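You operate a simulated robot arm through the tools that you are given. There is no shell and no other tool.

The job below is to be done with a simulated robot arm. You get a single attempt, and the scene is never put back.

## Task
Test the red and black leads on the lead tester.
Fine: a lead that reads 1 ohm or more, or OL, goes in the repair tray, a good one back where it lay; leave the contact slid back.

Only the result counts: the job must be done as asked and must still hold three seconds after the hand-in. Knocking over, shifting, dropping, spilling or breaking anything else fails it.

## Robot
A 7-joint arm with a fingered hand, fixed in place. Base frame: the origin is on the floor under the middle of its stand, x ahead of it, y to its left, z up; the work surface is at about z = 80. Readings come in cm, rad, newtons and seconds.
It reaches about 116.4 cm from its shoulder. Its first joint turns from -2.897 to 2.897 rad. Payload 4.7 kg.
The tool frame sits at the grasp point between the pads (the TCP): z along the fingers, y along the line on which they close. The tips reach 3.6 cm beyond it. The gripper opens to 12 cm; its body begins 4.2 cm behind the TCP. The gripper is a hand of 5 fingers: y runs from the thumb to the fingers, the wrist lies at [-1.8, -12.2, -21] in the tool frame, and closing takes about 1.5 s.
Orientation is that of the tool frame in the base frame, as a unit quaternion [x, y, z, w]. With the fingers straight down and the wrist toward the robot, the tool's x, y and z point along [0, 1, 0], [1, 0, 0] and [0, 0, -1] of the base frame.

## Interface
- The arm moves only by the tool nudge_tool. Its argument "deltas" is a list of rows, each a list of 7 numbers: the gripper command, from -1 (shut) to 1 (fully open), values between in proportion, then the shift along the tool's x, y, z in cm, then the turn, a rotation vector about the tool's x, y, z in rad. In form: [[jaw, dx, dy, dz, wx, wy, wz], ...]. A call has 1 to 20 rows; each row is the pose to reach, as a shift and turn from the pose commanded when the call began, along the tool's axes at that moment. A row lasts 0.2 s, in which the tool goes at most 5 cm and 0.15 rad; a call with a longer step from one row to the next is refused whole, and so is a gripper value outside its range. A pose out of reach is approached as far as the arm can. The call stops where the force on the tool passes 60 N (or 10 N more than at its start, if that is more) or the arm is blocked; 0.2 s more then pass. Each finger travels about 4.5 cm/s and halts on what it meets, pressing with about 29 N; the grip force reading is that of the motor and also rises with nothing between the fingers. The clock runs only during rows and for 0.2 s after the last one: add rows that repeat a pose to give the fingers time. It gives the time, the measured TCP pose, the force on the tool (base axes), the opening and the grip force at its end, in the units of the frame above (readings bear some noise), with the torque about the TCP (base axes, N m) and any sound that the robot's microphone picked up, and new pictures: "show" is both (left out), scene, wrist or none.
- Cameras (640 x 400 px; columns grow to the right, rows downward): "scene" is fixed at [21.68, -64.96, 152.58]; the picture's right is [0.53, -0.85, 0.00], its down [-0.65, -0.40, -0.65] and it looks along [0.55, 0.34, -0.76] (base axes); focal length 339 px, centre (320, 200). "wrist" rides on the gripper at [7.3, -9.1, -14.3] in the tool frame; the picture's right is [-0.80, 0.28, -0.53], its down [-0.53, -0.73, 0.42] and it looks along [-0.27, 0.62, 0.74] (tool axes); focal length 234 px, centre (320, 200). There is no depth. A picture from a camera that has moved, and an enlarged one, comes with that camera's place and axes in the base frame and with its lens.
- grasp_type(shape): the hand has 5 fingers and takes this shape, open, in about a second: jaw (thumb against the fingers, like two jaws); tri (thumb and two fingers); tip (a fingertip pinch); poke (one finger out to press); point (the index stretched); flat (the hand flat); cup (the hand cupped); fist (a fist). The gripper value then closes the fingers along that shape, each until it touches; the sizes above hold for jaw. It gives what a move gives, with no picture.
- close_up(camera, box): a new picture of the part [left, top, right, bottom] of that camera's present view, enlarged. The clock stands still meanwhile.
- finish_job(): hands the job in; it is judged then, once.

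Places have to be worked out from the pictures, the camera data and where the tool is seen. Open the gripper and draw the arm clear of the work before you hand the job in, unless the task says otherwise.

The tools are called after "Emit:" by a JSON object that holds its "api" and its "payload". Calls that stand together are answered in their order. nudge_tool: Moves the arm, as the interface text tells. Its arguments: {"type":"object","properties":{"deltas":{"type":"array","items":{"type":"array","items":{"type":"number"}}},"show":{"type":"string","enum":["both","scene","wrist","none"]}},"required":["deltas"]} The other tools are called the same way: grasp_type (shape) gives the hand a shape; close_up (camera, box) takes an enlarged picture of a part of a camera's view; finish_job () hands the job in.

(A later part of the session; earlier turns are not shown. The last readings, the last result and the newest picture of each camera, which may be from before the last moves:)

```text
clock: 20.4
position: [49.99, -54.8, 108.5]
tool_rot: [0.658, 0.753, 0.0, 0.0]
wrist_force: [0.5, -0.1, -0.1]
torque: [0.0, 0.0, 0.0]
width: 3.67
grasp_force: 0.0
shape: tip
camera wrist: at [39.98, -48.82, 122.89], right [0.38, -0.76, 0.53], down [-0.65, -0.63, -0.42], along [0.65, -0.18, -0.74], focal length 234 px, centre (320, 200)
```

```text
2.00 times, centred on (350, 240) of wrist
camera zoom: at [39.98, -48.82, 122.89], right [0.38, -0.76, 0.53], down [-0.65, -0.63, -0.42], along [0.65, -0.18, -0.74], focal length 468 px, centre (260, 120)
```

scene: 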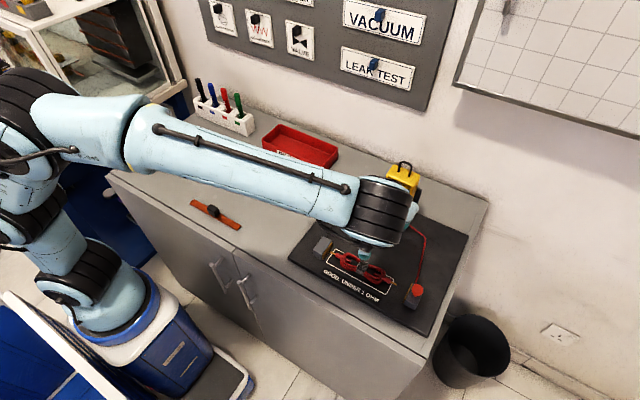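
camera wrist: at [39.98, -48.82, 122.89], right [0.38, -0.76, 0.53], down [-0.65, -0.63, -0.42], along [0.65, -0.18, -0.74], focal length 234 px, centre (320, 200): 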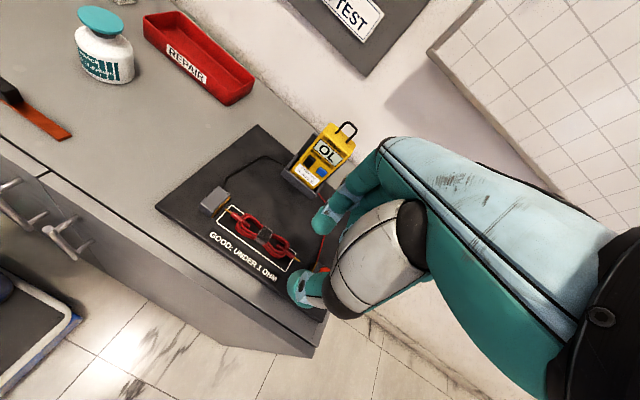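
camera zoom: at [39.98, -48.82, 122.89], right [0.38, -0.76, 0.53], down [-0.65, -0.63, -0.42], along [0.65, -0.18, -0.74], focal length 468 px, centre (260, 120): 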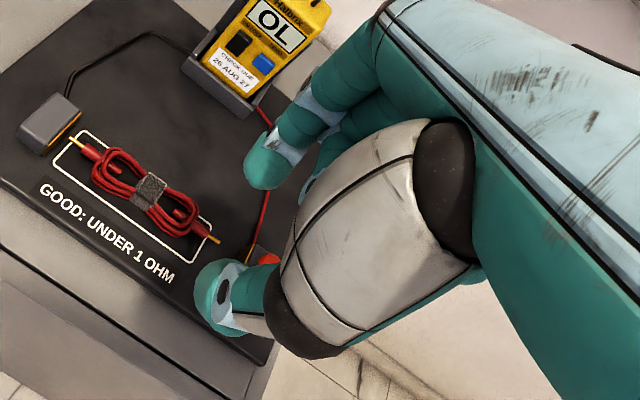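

Tip shape gives a clean thumb–index pinch centred at the TCP with other fingers on the −y side, away from the lead. I move above the knob (≈(59.8, −66.8)) at z≈96 with yaw squared up again.

Emit:
{"api": "nudge_tool", "payload": {"deltas": [[-0.2, -3.3, 2.0, 0, 0, 0, 0.03], [-0.2, -6.6, 4.0, 1, 0, 0, 0.06], [-0.2, -9.9, 6.0, 3, 0, 0, 0.1], [-0.2, -13.2, 8.1, 5, 0, 0, 0.135], [-0.2, -13.2, 8.1, 9, 0, 0, 0.135], [-0.2, -13.2, 8.1, 12.5, 0, 0, 0.135], [-0.2, -13.2, 8.1, 12.5, 0, 0, 0.135]], "show": "both"}}

Emit:
{"api": "close_up", "payload": {"camera": "wrist", "box": [190, 140, 430, 340]}}

Emit:
{"api": "close_up", "payload": {"camera": "scene", "box": [310, 160, 470, 320]}}

```text
clock: 22.0
position: [59.96, -66.75, 96.19]
tool_rot: [0.708, 0.706, 0.0, 0.001]
wrist_force: [0.2, 1.2, -0.3]
torque: [0.01, 0.0, -0.04]
width: 4.77
grasp_force: 0.1
shape: tip
camera wrist: at [50.75, -59.49, 110.49], right [0.28, -0.8, 0.53], down [-0.73, -0.53, -0.42], along [0.62, -0.27, -0.74], focal length 234 px, centre (320, 200)
```

scene: 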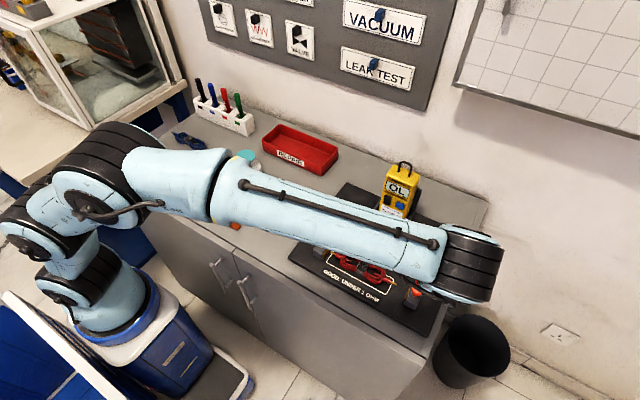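
wrist: 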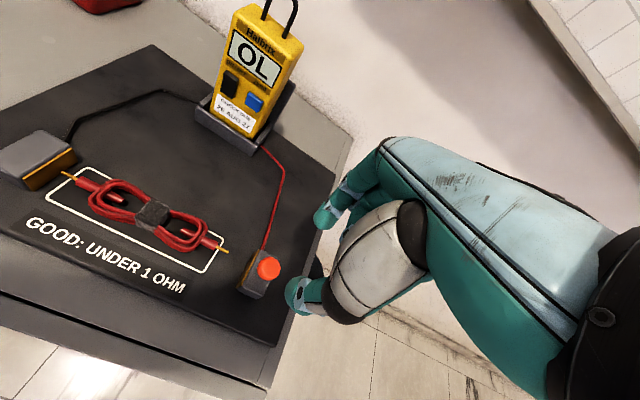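

```text
2.00 times, centred on (310, 240) of wrist
camera zoom: at [50.75, -59.49, 110.49], right [0.28, -0.8, 0.53], down [-0.73, -0.53, -0.42], along [0.62, -0.27, -0.74], focal length 468 px, centre (340, 120)
```

zoom: 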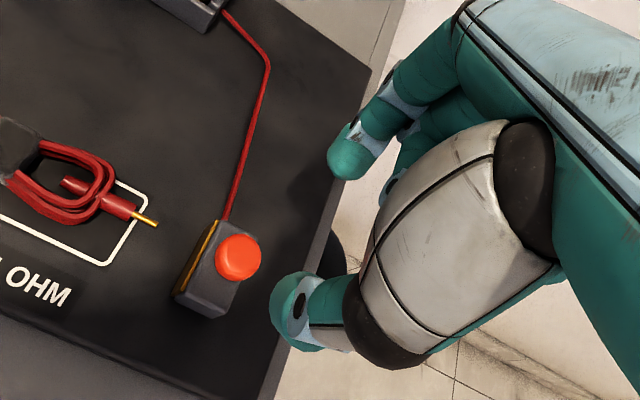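

```text
2.50 times, centred on (390, 240) of scene
camera zoom: at [21.68, -64.96, 152.58], right [0.53, -0.85, 0.0], down [-0.65, -0.4, -0.65], along [0.55, 0.34, -0.76], focal length 848 px, centre (145, 100)
```

zoom: 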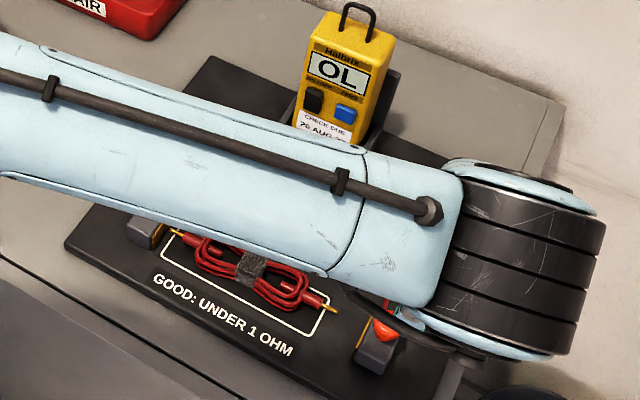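

From this close view the knob is at about (59.85, −66.1), and the sliding face at y≈−64.6 with ~3 cm to the pin. I shift +0.6 cm in y and lower to z≈89 around the knob.

Emit:
{"api": "nudge_tool", "payload": {"deltas": [[-0.2, 0.6, -0.1, 2, 0, 0, 0], [-0.2, 0.6, -0.1, 4, 0, 0, 0], [-0.2, 0.6, -0.1, 6, 0, 0, 0], [-0.2, 0.6, -0.1, 7.2, 0, 0, 0], [-0.2, 0.6, -0.1, 7.2, 0, 0, 0]], "show": "both"}}

Emit:
{"api": "close_up", "payload": {"camera": "wrist", "box": [230, 160, 390, 320]}}

Emit:
{"api": "close_up", "payload": {"camera": "scene", "box": [350, 220, 450, 320]}}

```text
clock: 23.2
position: [59.57, -66.19, 89.01]
tool_rot: [0.708, 0.706, 0.0, 0.0]
wrist_force: [-0.3, -0.1, -1.2]
torque: [-0.04, -0.04, -0.01]
width: 4.75
grasp_force: 0.0
shape: tip
camera wrist: at [50.32, -58.91, 103.35], right [0.28, -0.8, 0.53], down [-0.73, -0.53, -0.42], along [0.62, -0.27, -0.74], focal length 234 px, centre (320, 200)
```

scene: 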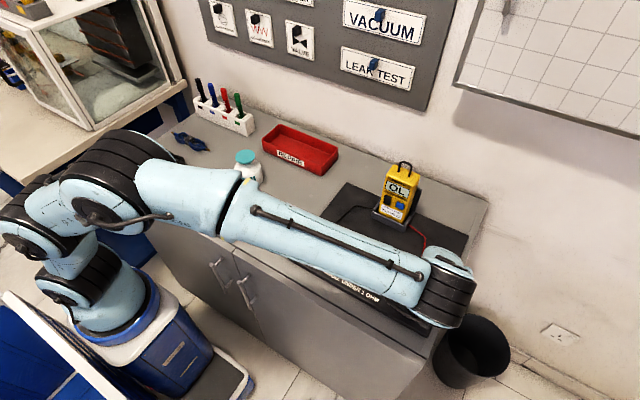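
wrist: 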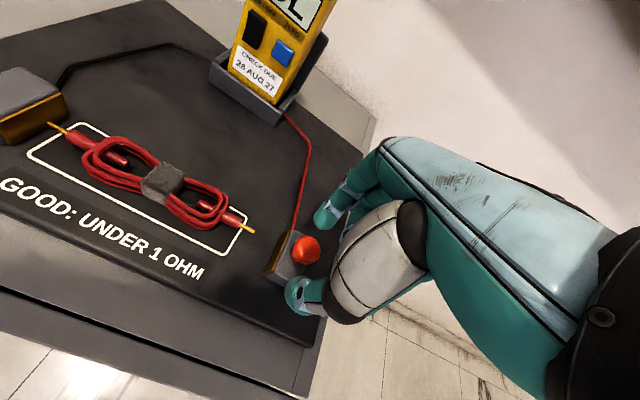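

```text
2.50 times, centred on (310, 240) of wrist
camera zoom: at [50.32, -58.91, 103.35], right [0.28, -0.8, 0.53], down [-0.73, -0.53, -0.42], along [0.62, -0.27, -0.74], focal length 585 px, centre (345, 100)
```

zoom: 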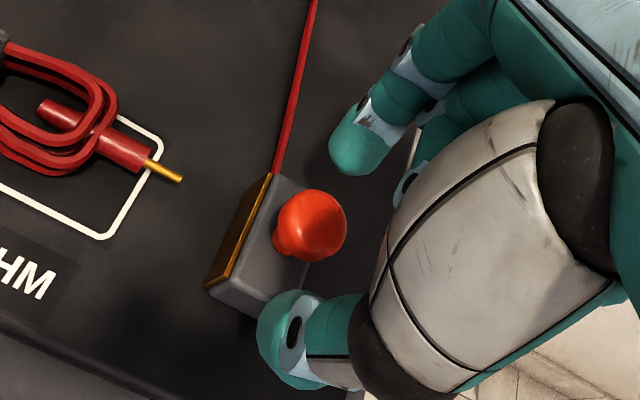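

```text
4.00 times, centred on (400, 270) of scene
camera zoom: at [21.68, -64.96, 152.58], right [0.53, -0.85, 0.0], down [-0.65, -0.4, -0.65], along [0.55, 0.34, -0.76], focal length 1357 px, centre (0, -80)
```

zoom: 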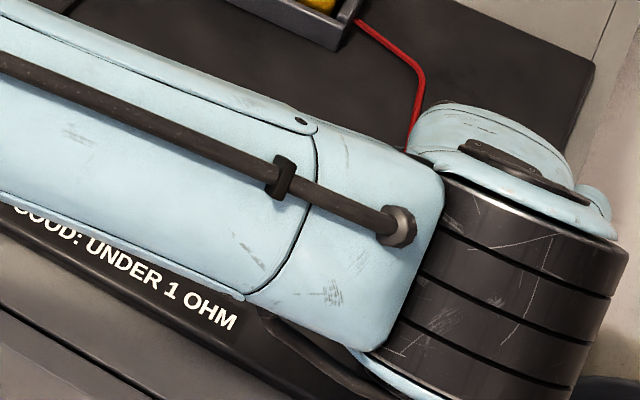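

The knob is a tall mushroom with head at about (59.4, −65.85, 86). I shift slightly to centre the pinch, lower ~0.9 cm, and close on it.

Emit:
{"api": "nudge_tool", "payload": {"deltas": [[-0.2, 0.35, -0.15, 0.5, 0, 0, 0], [-0.2, 0.35, -0.15, 0.9, 0, 0, 0], [-0.4, 0.35, -0.15, 0.9, 0, 0, 0], [-0.6, 0.35, -0.15, 0.9, 0, 0, 0], [-0.8, 0.35, -0.15, 0.9, 0, 0, 0], [-1, 0.35, -0.15, 0.9, 0, 0, 0], [-1, 0.35, -0.15, 0.9, 0, 0, 0], [-1, 0.35, -0.15, 0.9, 0, 0, 0]], "show": "wrist"}}

Emit:
{"api": "close_up", "payload": {"camera": "wrist", "box": [230, 160, 390, 320]}}

```text
clock: 25.0
position: [59.47, -65.75, 87.94]
tool_rot: [0.707, 0.707, 0.0, -0.002]
wrist_force: [-1.5, 0.0, -12.2]
torque: [0.01, 0.09, 0.02]
width: 1.7
grasp_force: 29.0
shape: tip
camera wrist: at [50.28, -58.54, 102.3], right [0.28, -0.81, 0.52], down [-0.73, -0.53, -0.42], along [0.62, -0.27, -0.74], focal length 234 px, centre (320, 200)
```

wrist: 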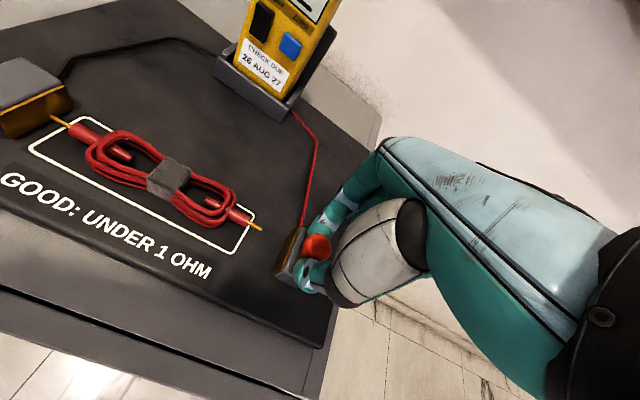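

```text
2.50 times, centred on (310, 240) of wrist
camera zoom: at [50.28, -58.54, 102.3], right [0.28, -0.81, 0.52], down [-0.73, -0.53, -0.42], along [0.62, -0.27, -0.74], focal length 585 px, centre (345, 100)
```

zoom: 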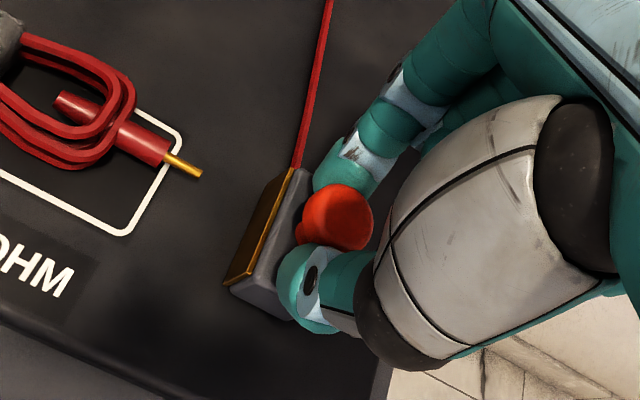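

The pinch holds the knob's stem (1.7 cm) just under its head. I ease down 0.3 cm to relieve the 12 N pull and slide the contact +y about 2.6 cm, then look.

Emit:
{"api": "nudge_tool", "payload": {"deltas": [[-1, 0, 0, 0.3, 0, 0, 0], [-1, 0.4, 0, 0.3, 0, 0, 0], [-1, 0.9, 0, 0.3, 0, 0, 0], [-1, 1.5, 0, 0.3, 0, 0, 0], [-1, 2.1, 0, 0.3, 0, 0, 0], [-1, 2.6, 0, 0.3, 0, 0, 0], [-1, 2.6, 0, 0.3, 0, 0, 0]], "show": "both"}}

Emit:
{"api": "close_up", "payload": {"camera": "wrist", "box": [0, 60, 360, 320]}}

```text
clock: 26.6
position: [59.51, -63.13, 87.93]
tool_rot: [0.708, 0.706, 0.0, -0.001]
wrist_force: [-5.5, 2.3, -0.9]
torque: [0.05, 0.21, 0.01]
width: 1.78
grasp_force: 28.8
shape: tip
camera wrist: at [50.33, -55.86, 102.18], right [0.28, -0.8, 0.53], down [-0.73, -0.53, -0.42], along [0.62, -0.27, -0.74], focal length 234 px, centre (320, 200)
```

scene: 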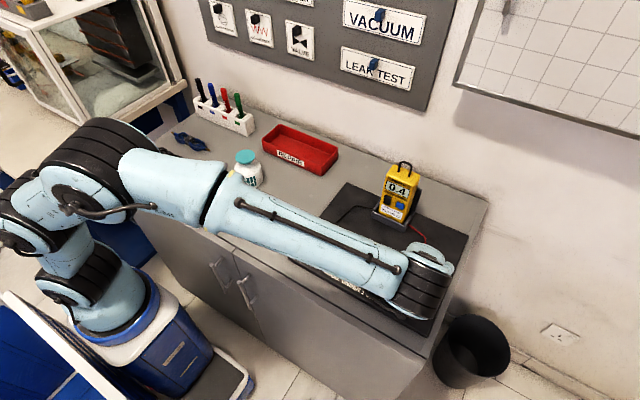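
wrist: 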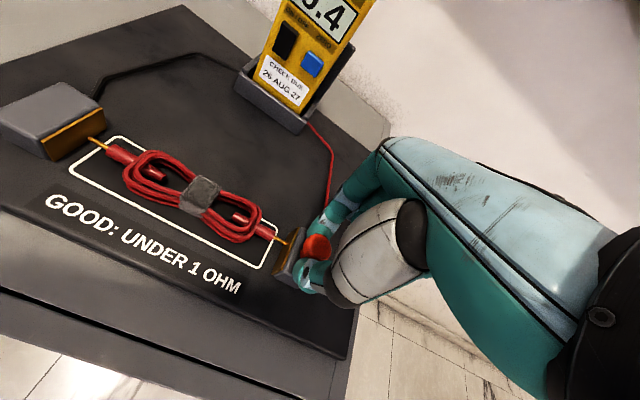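

```text
1.54 times, centred on (180, 190) of wrist
camera zoom: at [50.33, -55.86, 102.18], right [0.28, -0.8, 0.53], down [-0.73, -0.53, -0.42], along [0.62, -0.27, -0.74], focal length 360 px, centre (535, 215)
```

zoom: 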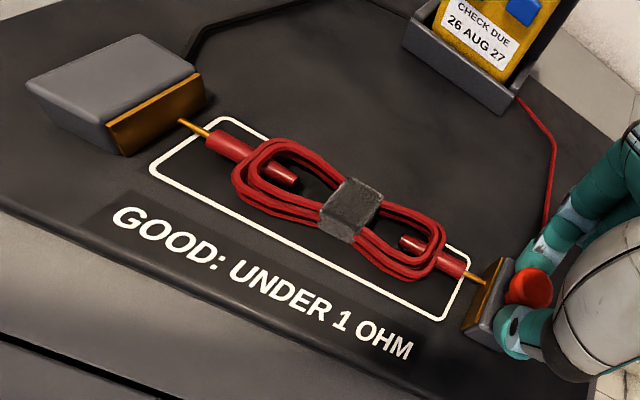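

The meter now shows a number; I zoom in to read it.

Emit:
{"api": "close_up", "payload": {"camera": "scene", "box": [375, 165, 425, 205]}}

Emit:
{"api": "close_up", "payload": {"camera": "wrist", "box": [240, 0, 400, 100]}}

```text
10.00 times, centred on (400, 185) of scene
camera zoom: at [21.68, -64.96, 152.58], right [0.53, -0.85, 0.0], down [-0.65, -0.4, -0.65], along [0.55, 0.34, -0.76], focal length 3392 px, centre (-480, 350)
```

zoom: 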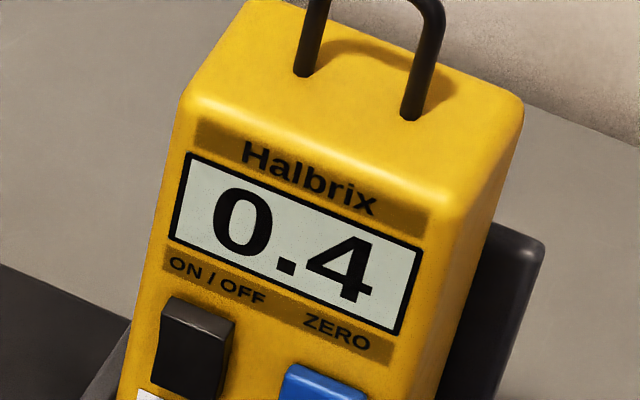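

```text
4.00 times, centred on (320, 50) of wrist
camera zoom: at [50.33, -55.86, 102.18], right [0.28, -0.8, 0.53], down [-0.73, -0.53, -0.42], along [0.62, -0.27, -0.74], focal length 937 px, centre (320, 800)
```

zoom: 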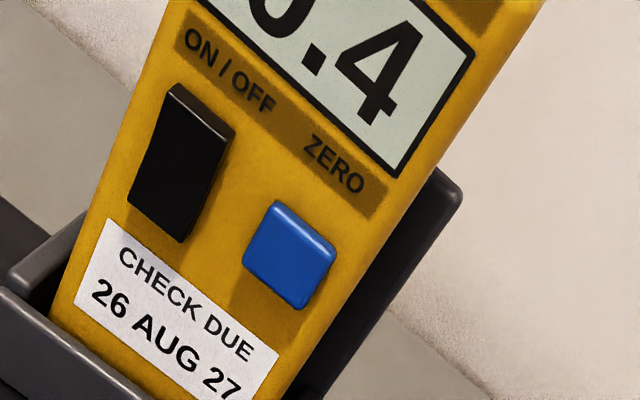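

It reads 0.4 ohm. I press on slightly (0.2 cm) and wait to confirm the reading is steady.

Emit:
{"api": "nudge_tool", "payload": {"deltas": [[-1, 0.2, 0, 0, 0, 0, 0], [-1, 0.2, 0, 0, 0, 0, 0], [-1, 0.2, 0, 0, 0, 0, 0], [-1, 0.2, 0, 0, 0, 0, 0], [-1, 0.2, 0, 0, 0, 0, 0]], "show": "wrist"}}

Emit:
{"api": "close_up", "payload": {"camera": "scene", "box": [375, 165, 425, 205]}}

Emit:
{"api": "close_up", "payload": {"camera": "wrist", "box": [0, 60, 160, 160]}}

```text
clock: 27.8
position: [59.49, -63.01, 87.94]
tool_rot: [0.708, 0.707, 0.0, 0.0]
wrist_force: [-8.0, 0.0, 1.2]
torque: [0.03, 0.28, 0.04]
width: 1.74
grasp_force: 29.3
shape: tip
camera wrist: at [50.36, -55.73, 102.15], right [0.28, -0.8, 0.53], down [-0.73, -0.53, -0.42], along [0.62, -0.27, -0.74], focal length 234 px, centre (320, 200)
```

wrist: 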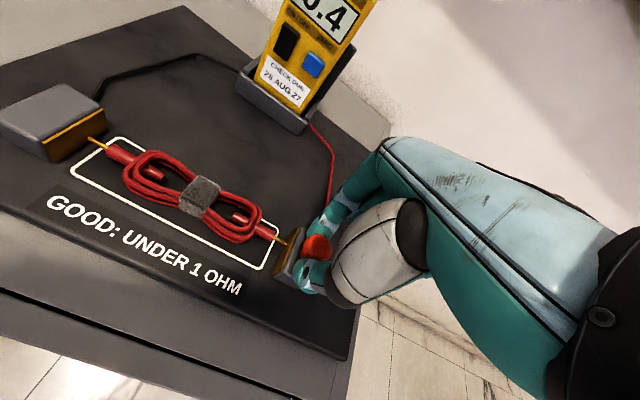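

```text
10.00 times, centred on (400, 185) of scene
camera zoom: at [21.68, -64.96, 152.58], right [0.53, -0.85, 0.0], down [-0.65, -0.4, -0.65], along [0.55, 0.34, -0.76], focal length 3392 px, centre (-480, 350)
```

zoom: 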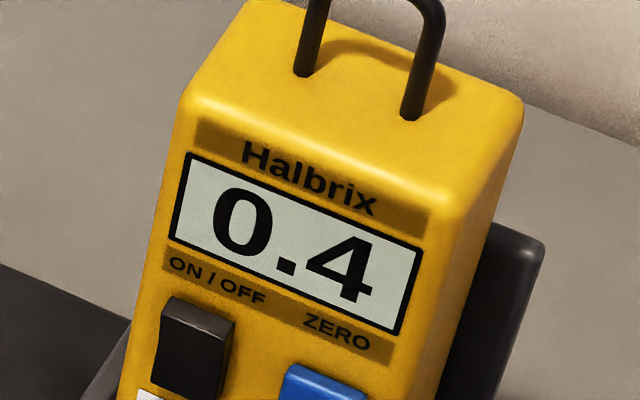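

```text
4.00 times, centred on (80, 110) of wrist
camera zoom: at [50.36, -55.73, 102.15], right [0.28, -0.8, 0.53], down [-0.73, -0.53, -0.42], along [0.62, -0.27, -0.74], focal length 937 px, centre (1280, 560)
```

zoom: 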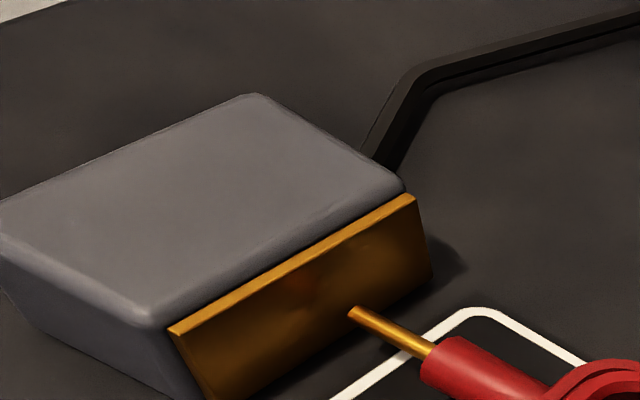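

Steady at 0.4 ohm with the pin touching the brass, so the red lead reads good. I slide the contact back to where it started, release the knob and rise.

Emit:
{"api": "nudge_tool", "payload": {"deltas": [[-1, -0.4, 0, 0, 0, 0, 0], [-1, -1.0, 0, 0, 0, 0, 0], [-1, -1.6, 0, 0, 0, 0, 0], [-1, -2.2, 0, 0, 0, 0, 0], [-1, -2.7, 0, 0, 0, 0, 0], [-1, -2.85, 0, 0, 0, 0, 0], [-1, -2.85, 0, 0, 0, 0, 0]], "show": "wrist"}}

Emit:
{"api": "close_up", "payload": {"camera": "wrist", "box": [0, 60, 360, 320]}}

```text
clock: 29.4
position: [59.57, -65.77, 87.85]
tool_rot: [0.708, 0.706, 0.0, -0.001]
wrist_force: [-7.9, 0.8, 1.0]
torque: [0.02, 0.26, 0.02]
width: 1.77
grasp_force: 29.0
shape: tip
camera wrist: at [50.38, -58.54, 102.14], right [0.28, -0.8, 0.53], down [-0.73, -0.53, -0.42], along [0.62, -0.27, -0.74], focal length 234 px, centre (320, 200)
```

wrist: 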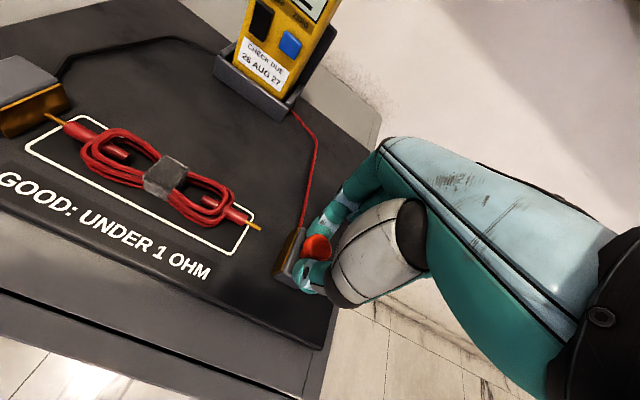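

```text
1.54 times, centred on (180, 190) of wrist
camera zoom: at [50.38, -58.54, 102.14], right [0.28, -0.8, 0.53], down [-0.73, -0.53, -0.42], along [0.62, -0.27, -0.74], focal length 360 px, centre (535, 215)
```

zoom: 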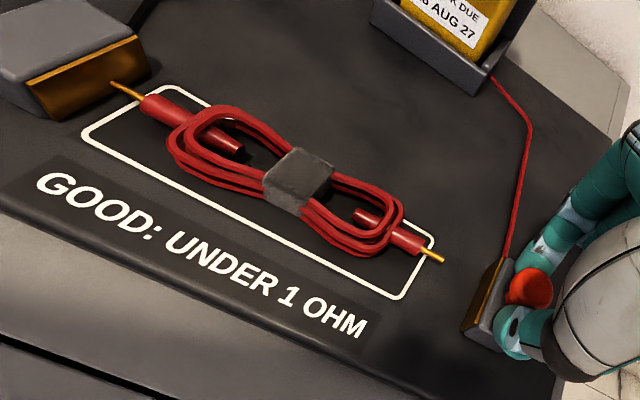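

The sliding contact is back where it was. I release the knob, rise, and switch back to the jaw shape to pick up the red lead.

Emit:
{"api": "nudge_tool", "payload": {"deltas": [[-0.7, 0, 0, 0, 0, 0, 0], [-0.4, 0, 0, 0, 0, 0, 0], [-0.1, 0, 0, 0, 0, 0, 0], [-0.1, 0, 0, 0, 0, 0, 0], [-0.1, 0, 0, -1, 0, 0, 0], [-0.1, 0, 0, -3, 0, 0, 0], [-0.1, 0, 0, -7, 0, 0, 0], [-0.1, 0, 0, -12, 0, 0, 0], [-0.1, 2, 0, -16, 0, 0, 0], [-0.1, 3, 0, -16, 0, 0, 0]], "show": "both"}}

Emit:
{"api": "close_up", "payload": {"camera": "wrist", "box": [0, 60, 360, 320]}}

Emit:
{"api": "grasp_type", "payload": {"shape": "jaw"}}

```text
clock: 31.6
position: [59.74, -62.89, 103.62]
tool_rot: [0.708, 0.707, 0.001, 0.001]
wrist_force: [-0.5, 0.2, 0.4]
torque: [0.02, 0.0, -0.02]
width: 5.37
grasp_force: 0.1
shape: tip
camera wrist: at [50.53, -55.65, 117.92], right [0.28, -0.8, 0.53], down [-0.73, -0.53, -0.42], along [0.62, -0.27, -0.74], focal length 234 px, centre (320, 200)
```

scene: 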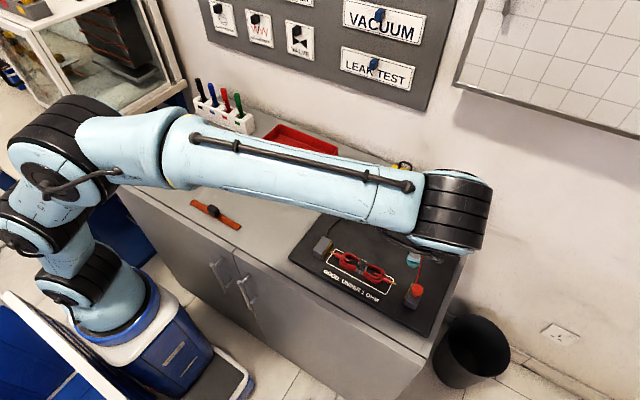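
wrist: 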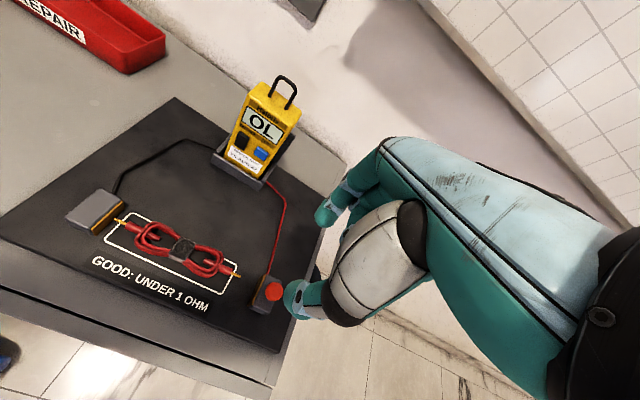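

```text
1.54 times, centred on (180, 190) of wrist
camera zoom: at [50.53, -55.65, 117.92], right [0.28, -0.8, 0.53], down [-0.73, -0.53, -0.42], along [0.62, -0.27, -0.74], focal length 360 px, centre (535, 215)
```

zoom: 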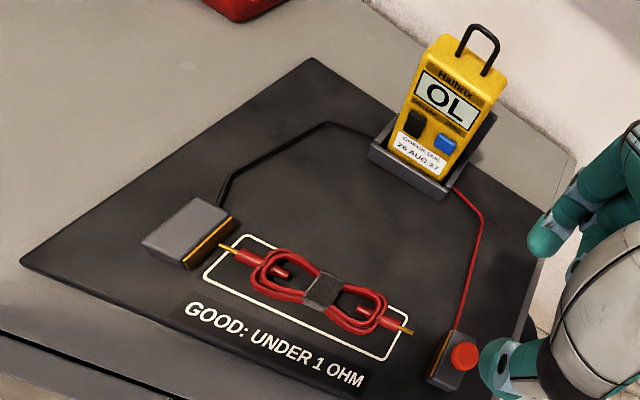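

```text
clock: 32.5
position: [59.7, -62.98, 103.55]
tool_rot: [0.707, 0.707, 0.0, 0.0]
wrist_force: [0.8, 0.7, 0.5]
torque: [-0.02, 0.0, -0.02]
width: 11.99
grasp_force: 0.0
shape: jaw
```

The meter is back to OL, and the strap is at about (59.9, −52.75). I move above it with the same −0.135 yaw as when I released it, and lower to z≈88.5.

Emit:
{"api": "nudge_tool", "payload": {"deltas": [[0.5, 3, 0.1, 0, 0, 0, -0.04], [0.2, 6, 0.2, 1, 0, 0, -0.08], [-0.03, 9, 0.2, 3, 0, 0, -0.12], [-0.03, 10.1, 0.2, 6, 0, 0, -0.135], [-0.03, 10.1, 0.2, 10, 0, 0, -0.135], [-0.03, 10.1, 0.2, 13.5, 0, 0, -0.135], [-0.03, 10.1, 0.2, 15.1, 0, 0, -0.135], [-0.03, 10.1, 0.2, 15.1, 0, 0, -0.135]], "show": "wrist"}}

Emit:
{"api": "close_up", "payload": {"camera": "wrist", "box": [190, 140, 430, 340]}}

```text
clock: 34.3
position: [59.71, -52.53, 88.36]
tool_rot: [0.658, 0.753, 0.001, 0.0]
wrist_force: [1.0, 0.7, 0.2]
torque: [0.0, -0.02, 0.0]
width: 5.87
grasp_force: 0.0
shape: jaw
camera wrist: at [49.66, -46.49, 102.8], right [0.38, -0.76, 0.53], down [-0.65, -0.63, -0.42], along [0.65, -0.18, -0.74], focal length 234 px, centre (320, 200)
```

wrist: 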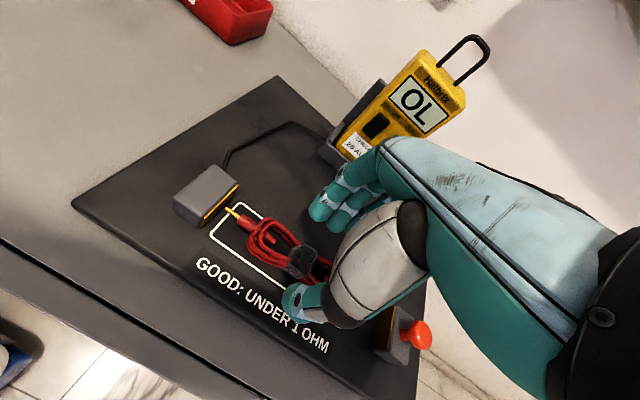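

```text
2.00 times, centred on (310, 240) of wrist
camera zoom: at [49.66, -46.49, 102.8], right [0.38, -0.76, 0.53], down [-0.65, -0.63, -0.42], along [0.65, -0.18, -0.74], focal length 468 px, centre (340, 120)
```

zoom: 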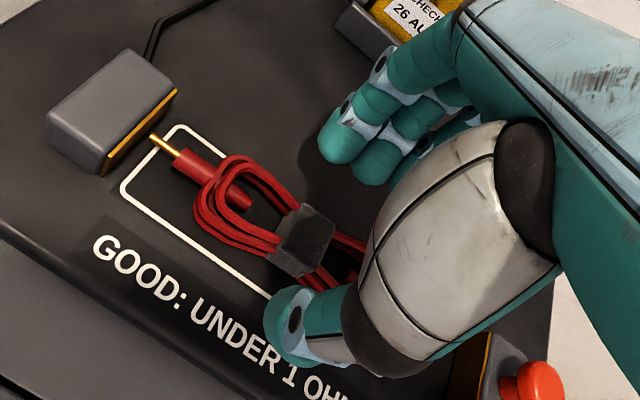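

Aligned to within ~0.3 cm. I correct that, descend to z≈85.7 and close on the strap.

Emit:
{"api": "nudge_tool", "payload": {"deltas": [[-0.03, -0.32, 0.1, 1, 0, 0, 0], [-0.03, -0.32, 0.1, 2, 0, 0, 0], [-0.03, -0.32, 0.1, 2.7, 0, 0, 0], [-0.03, -0.32, 0.1, 2.7, 0, 0, 0], [-0.4, -0.32, 0.1, 2.7, 0, 0, 0], [-0.7, -0.32, 0.1, 2.7, 0, 0, 0], [-1, -0.32, 0.1, 2.7, 0, 0, 0], [-1, -0.32, 0.1, 2.7, 0, 0, 0], [-1, -0.32, 0.1, 2.7, 0, 0, 0], [-1, -0.32, 0.1, 2.7, 0, 0, 0]], "show": "wrist"}}

Emit:
{"api": "close_up", "payload": {"camera": "wrist", "box": [190, 140, 430, 340]}}

```text
clock: 36.5
position: [59.85, -53.03, 85.9]
tool_rot: [0.658, 0.753, 0.0, 0.0]
wrist_force: [-0.6, -0.4, -0.4]
torque: [0.01, -0.01, 0.02]
width: 2.52
grasp_force: 29.1
shape: jaw
camera wrist: at [49.83, -47.0, 100.2], right [0.38, -0.76, 0.53], down [-0.65, -0.63, -0.42], along [0.65, -0.18, -0.74], focal length 234 px, centre (320, 200)
```

wrist: 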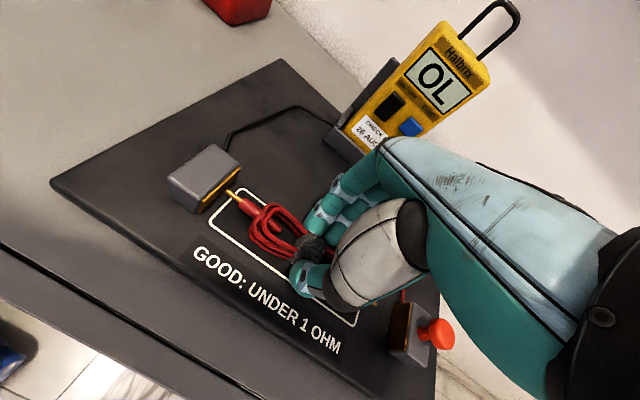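

```text
2.00 times, centred on (310, 240) of wrist
camera zoom: at [49.83, -47.0, 100.2], right [0.38, -0.76, 0.53], down [-0.65, -0.63, -0.42], along [0.65, -0.18, -0.74], focal length 468 px, centre (340, 120)
```

zoom: 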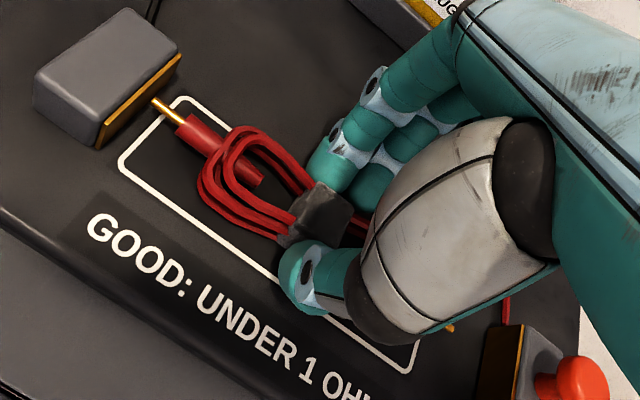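

The red lead sits in the hand exactly as before. I lift it and carry it back to above its original spot (TCP target (54.48, 15.23)).

Emit:
{"api": "nudge_tool", "payload": {"deltas": [[-1, -0.2, 0, -2, 0, 0, 0], [-1, -0.2, 0, -6, 0, 0, 0], [-1, -0.2, 0, -10, 0, 0, 0], [-1, 1, 0.1, -14, 0, 0, 0], [-1, 5.3, 0.3, -14, 0, 0, 0], [-1, 9.9, 0.55, -14, 0, 0, 0], [-1, 14.5, 0.8, -14, 0, 0, 0], [-1, 19.1, 1.07, -14, 0, 0, 0], [-1, 23.7, 1.33, -14, 0, 0, 0], [-1, 28.3, 1.59, -14, 0, 0, 0], [-1, 32.9, 1.84, -14, 0, 0, 0], [-1, 37.5, 2.1, -14, 0, 0, 0], [-1, 42.1, 2.36, -14, 0, 0, 0], [-1, 46.7, 2.62, -14, 0, 0, 0], [-1, 51.3, 2.88, -14, 0, 0, 0], [-1, 55.9, 3.13, -14, 0, 0, 0], [-1, 60.5, 3.39, -14, 0, 0, 0], [-1, 64.6, 3.62, -14, 0, 0, 0], [-1, 68.3, 3.83, -14, 0, 0, 0], [-1, 68.3, 3.83, -14, 0, 0, 0]], "show": "both"}}

Emit:
{"api": "close_up", "payload": {"camera": "wrist", "box": [190, 140, 430, 340]}}

```text
clock: 40.7
position: [54.61, 15.18, 99.69]
tool_rot: [0.658, 0.753, 0.0, 0.0]
wrist_force: [0.0, -0.1, -0.4]
torque: [0.02, -0.04, 0.04]
width: 2.51
grasp_force: 29.2
shape: jaw
camera wrist: at [44.6, 21.2, 113.96], right [0.38, -0.76, 0.53], down [-0.65, -0.63, -0.42], along [0.65, -0.18, -0.74], focal length 234 px, centre (320, 200)
```

scene: 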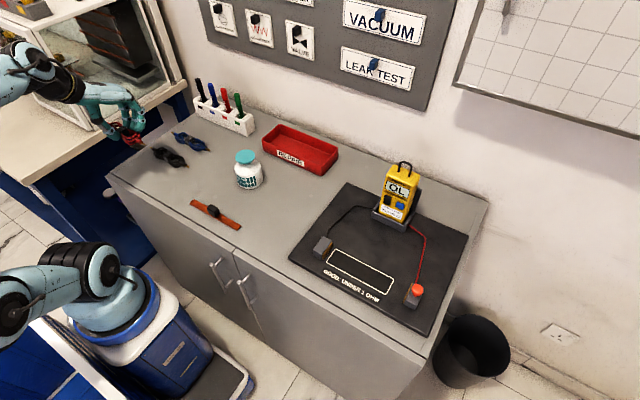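
wrist: 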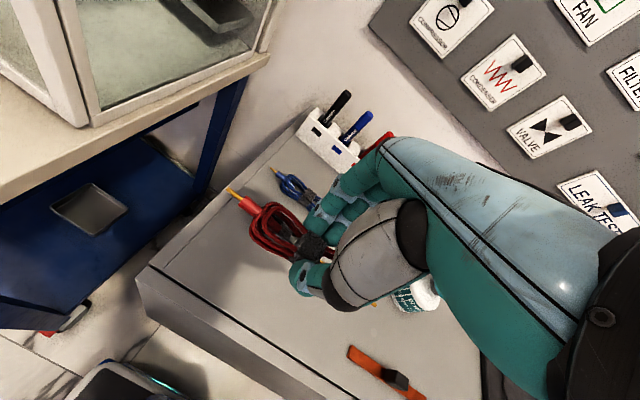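

```text
2.00 times, centred on (310, 240) of wrist
camera zoom: at [44.6, 21.2, 113.96], right [0.38, -0.76, 0.53], down [-0.65, -0.63, -0.42], along [0.65, -0.18, -0.74], focal length 468 px, centre (340, 120)
```

zoom: 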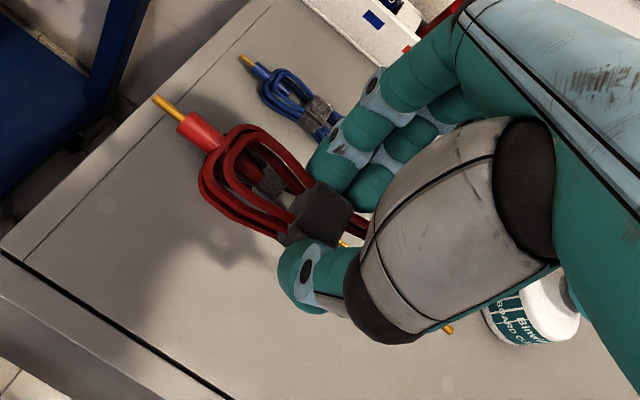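

Still firmly held and over its original spot. I lower to just above the surface, then ease down to contact.

Emit:
{"api": "nudge_tool", "payload": {"deltas": [[-1, 0, -0.1, 3, 0, 0, 0], [-1, 0, -0.1, 7, 0, 0, 0], [-1, 0, -0.1, 11, 0, 0, 0], [-1, 0, -0.1, 13.5, 0, 0, 0], [-1, 0, -0.1, 14.5, 0, 0, 0], [-1, 0, -0.1, 14.9, 0, 0, 0], [-1, 0, -0.1, 15.1, 0, 0, 0], [-1, 0, -0.1, 15.1, 0, 0, 0]], "show": "both"}}

Emit:
{"api": "close_up", "payload": {"camera": "wrist", "box": [190, 140, 430, 340]}}

Emit:
{"api": "close_up", "payload": {"camera": "scene", "box": [60, 100, 220, 220]}}

```text
clock: 42.5
position: [54.48, 15.12, 84.84]
tool_rot: [0.658, 0.753, 0.0, 0.0]
wrist_force: [0.8, 0.9, -1.1]
torque: [-0.02, 0.02, 0.0]
width: 2.52
grasp_force: 28.8
shape: jaw
camera wrist: at [44.37, 21.14, 99.12], right [0.38, -0.76, 0.53], down [-0.66, -0.63, -0.42], along [0.65, -0.18, -0.74], focal length 234 px, centre (320, 200)
```

scene: 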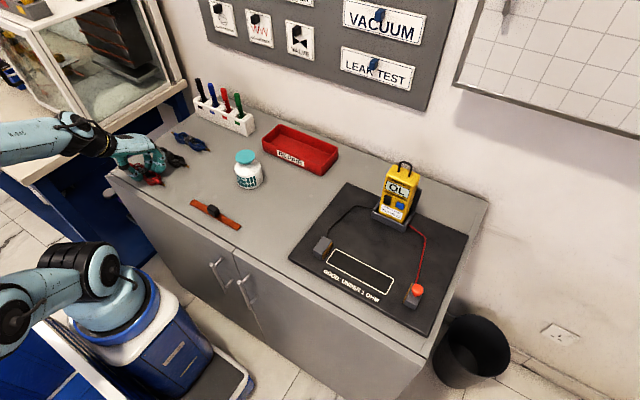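
wrist: 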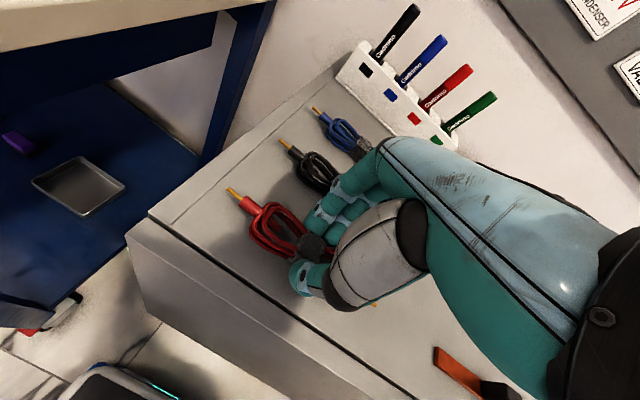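

```text
2.00 times, centred on (310, 240) of wrist
camera zoom: at [44.37, 21.14, 99.12], right [0.38, -0.76, 0.53], down [-0.66, -0.63, -0.42], along [0.65, -0.18, -0.74], focal length 468 px, centre (340, 120)
```

zoom: 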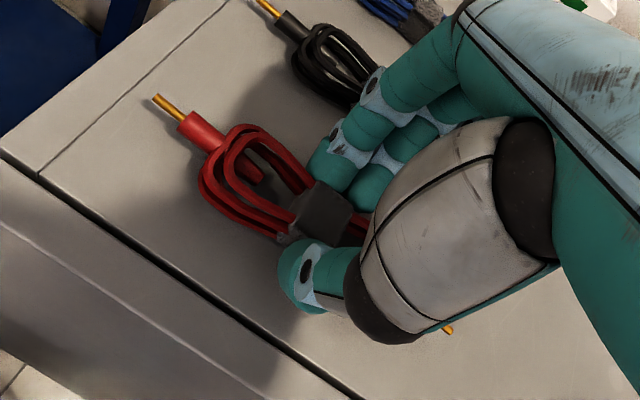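

```text
3.33 times, centred on (140, 160) of scene
camera zoom: at [21.68, -64.96, 152.58], right [0.53, -0.85, 0.0], down [-0.65, -0.4, -0.65], along [0.55, 0.34, -0.76], focal length 1131 px, centre (920, 333)
```

zoom: 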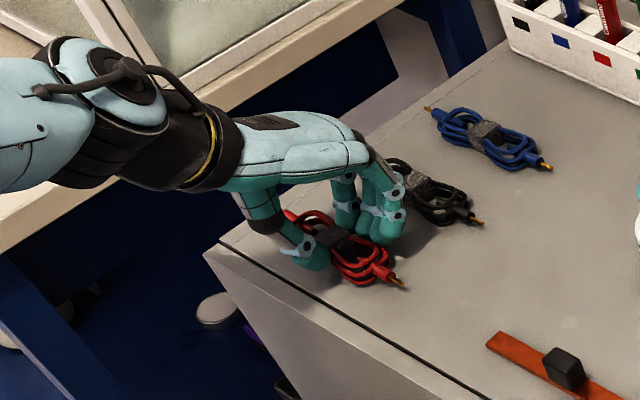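

The position matches where it lay (tip within a few zoom pixels); no contact yet, so I lower a further 0.4 cm gently.

Emit:
{"api": "nudge_tool", "payload": {"deltas": [[-1, 0, 0, 0.2, 0, 0, 0], [-1, 0, 0, 0.3, 0, 0, 0], [-1, 0, 0, 0.4, 0, 0, 0], [-1, 0, 0, 0.4, 0, 0, 0]], "show": "none"}}

```text
clock: 43.5
position: [54.53, 15.23, 84.48]
tool_rot: [0.657, 0.753, 0.0, 0.001]
wrist_force: [0.0, -0.4, -1.2]
torque: [0.0, 0.0, -0.01]
width: 2.54
grasp_force: 29.5
shape: jaw
```

Still no contact; another 0.3 cm in small steps.

Emit:
{"api": "nudge_tool", "payload": {"deltas": [[-1, 0, 0, 0.1, 0, 0, 0], [-1, 0, 0, 0.2, 0, 0, 0], [-1, 0, 0, 0.3, 0, 0, 0], [-1, 0, 0, 0.3, 0, 0, 0]], "show": "none"}}

```text
clock: 44.5
position: [54.45, 15.31, 84.27]
tool_rot: [0.658, 0.753, 0.002, 0.001]
wrist_force: [0.6, -6.4, 26.7]
torque: [-0.24, -0.15, -0.03]
width: 2.63
grasp_force: 29.0
shape: jaw
```

Contact felt (27 N). I ease up 0.2 cm, open to about 5 cm so as not to touch the black lead, and rise.

Emit:
{"api": "nudge_tool", "payload": {"deltas": [[-1, 0, 0, -0.2, 0, 0, 0], [-0.8, 0, 0, -0.2, 0, 0, 0], [-0.6, 0, 0, -0.2, 0, 0, 0], [-0.4, 0, 0, -0.2, 0, 0, 0], [-0.2, 0, 0, -0.2, 0, 0, 0], [-0.2, 0, 0, -0.2, 0, 0, 0], [-0.2, 0, 0, -2, 0, 0, 0], [-0.2, 0, 0, -5, 0, 0, 0], [-0.2, 0, 0, -9, 0, 0, 0], [-0.2, 0, 0, -12, 0, 0, 0], [-0.2, 0, 0, -12, 0, 0, 0]], "show": "both"}}

Emit:
{"api": "close_up", "payload": {"camera": "wrist", "box": [190, 140, 430, 340]}}

Emit:
{"api": "close_up", "payload": {"camera": "scene", "box": [60, 100, 220, 220]}}

```text
clock: 46.9
position: [54.49, 15.44, 96.3]
tool_rot: [0.658, 0.753, 0.0, 0.0]
wrist_force: [1.0, -0.4, 0.7]
torque: [-0.02, 0.01, -0.01]
width: 4.77
grasp_force: 0.1
shape: jaw
camera wrist: at [44.48, 21.38, 110.63], right [0.38, -0.76, 0.53], down [-0.66, -0.63, -0.42], along [0.65, -0.18, -0.74], focal length 234 px, centre (320, 200)
```

scene: 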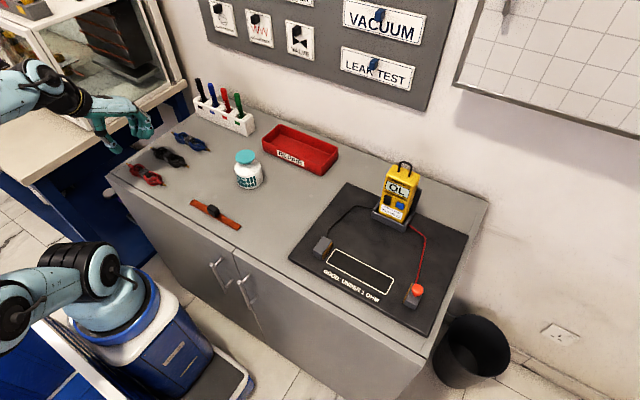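
wrist: 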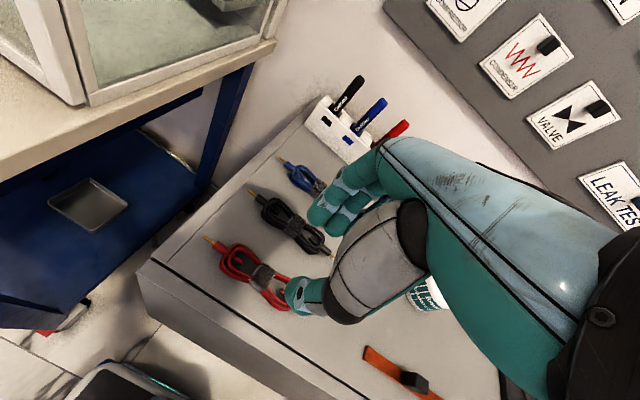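

```text
2.00 times, centred on (310, 240) of wrist
camera zoom: at [44.48, 21.38, 110.63], right [0.38, -0.76, 0.53], down [-0.66, -0.63, -0.42], along [0.65, -0.18, -0.74], focal length 468 px, centre (340, 120)
```

zoom: 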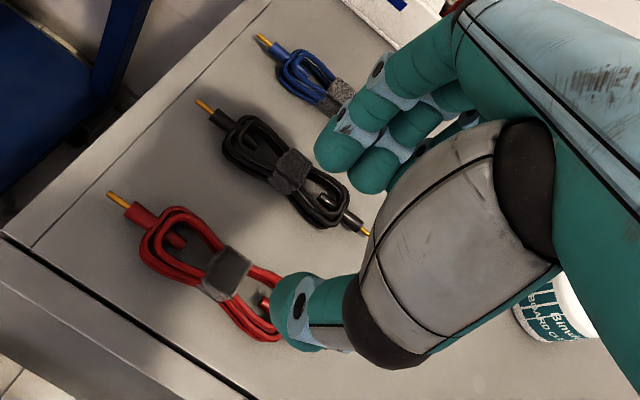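

```text
3.33 times, centred on (140, 160) of scene
camera zoom: at [21.68, -64.96, 152.58], right [0.53, -0.85, 0.0], down [-0.65, -0.4, -0.65], along [0.55, 0.34, -0.76], focal length 1131 px, centre (920, 333)
```

zoom: 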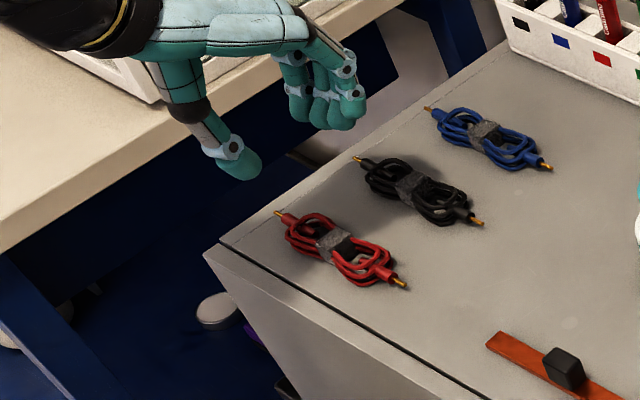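

Red is back exactly where it lay (tips within ~1–2 zoom pixels). The black lead is at about (63.2, 15.5), tips at y≈23.9 and 7.1; I move over it with the same yaw and lower to z≈88.5.

Emit:
{"api": "nudge_tool", "payload": {"deltas": [[-0.1, -0.5, 4, 0, 0, 0, 0], [-0.05, -1.27, 8.6, 0, 0, 0, 0], [-0.05, -1.27, 8.6, 3, 0, 0, 0], [-0.05, -1.27, 8.6, 6, 0, 0, 0], [-0.05, -1.27, 8.6, 7.8, 0, 0, 0], [-0.05, -1.27, 8.6, 7.8, 0, 0, 0]], "show": "both"}}

Emit:
{"api": "close_up", "payload": {"camera": "wrist", "box": [190, 140, 430, 340]}}

Emit:
{"api": "close_up", "payload": {"camera": "scene", "box": [80, 90, 240, 210]}}

```text
clock: 48.3
position: [63.33, 15.28, 88.42]
tool_rot: [0.658, 0.753, 0.0, 0.0]
wrist_force: [0.5, 0.0, 0.1]
torque: [-0.03, 0.02, -0.01]
width: 5.67
grasp_force: 0.1
shape: jaw
camera wrist: at [53.19, 21.28, 102.77], right [0.38, -0.76, 0.53], down [-0.65, -0.63, -0.42], along [0.65, -0.18, -0.74], focal length 234 px, centre (320, 200)
```

scene: 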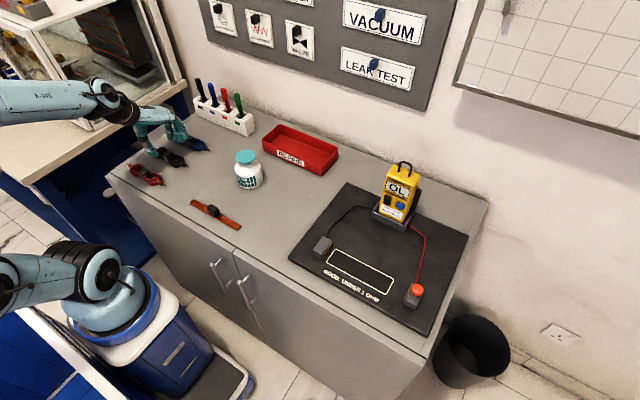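
wrist: 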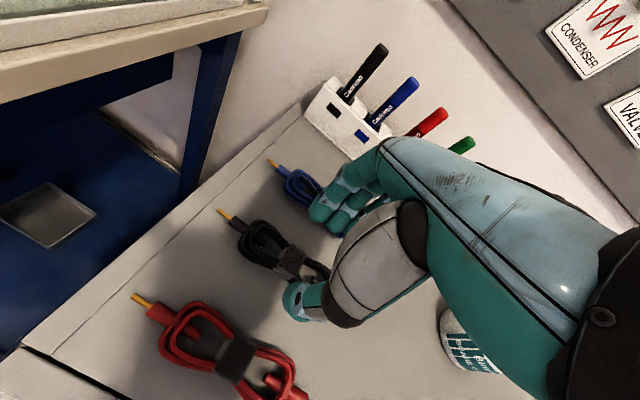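

```text
2.00 times, centred on (310, 240) of wrist
camera zoom: at [53.19, 21.28, 102.77], right [0.38, -0.76, 0.53], down [-0.65, -0.63, -0.42], along [0.65, -0.18, -0.74], focal length 468 px, centre (340, 120)
```

zoom: 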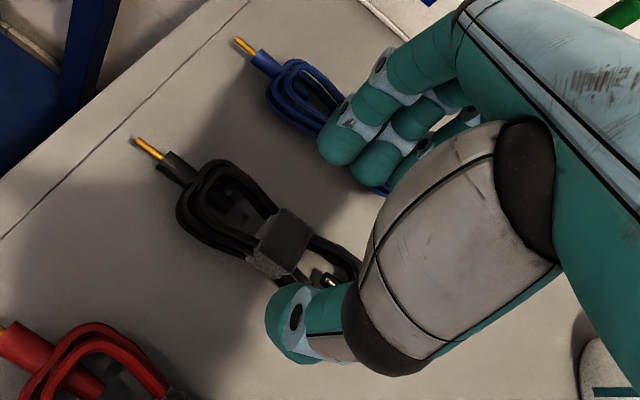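

```text
3.33 times, centred on (160, 150) of scene
camera zoom: at [21.68, -64.96, 152.58], right [0.53, -0.85, 0.0], down [-0.65, -0.4, -0.65], along [0.55, 0.34, -0.76], focal length 1131 px, centre (853, 367)
```

zoom: 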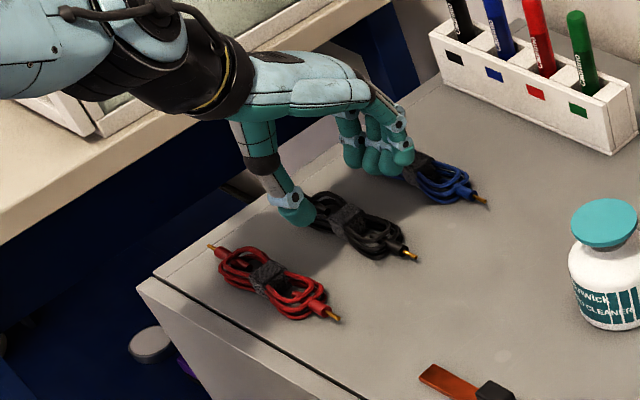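

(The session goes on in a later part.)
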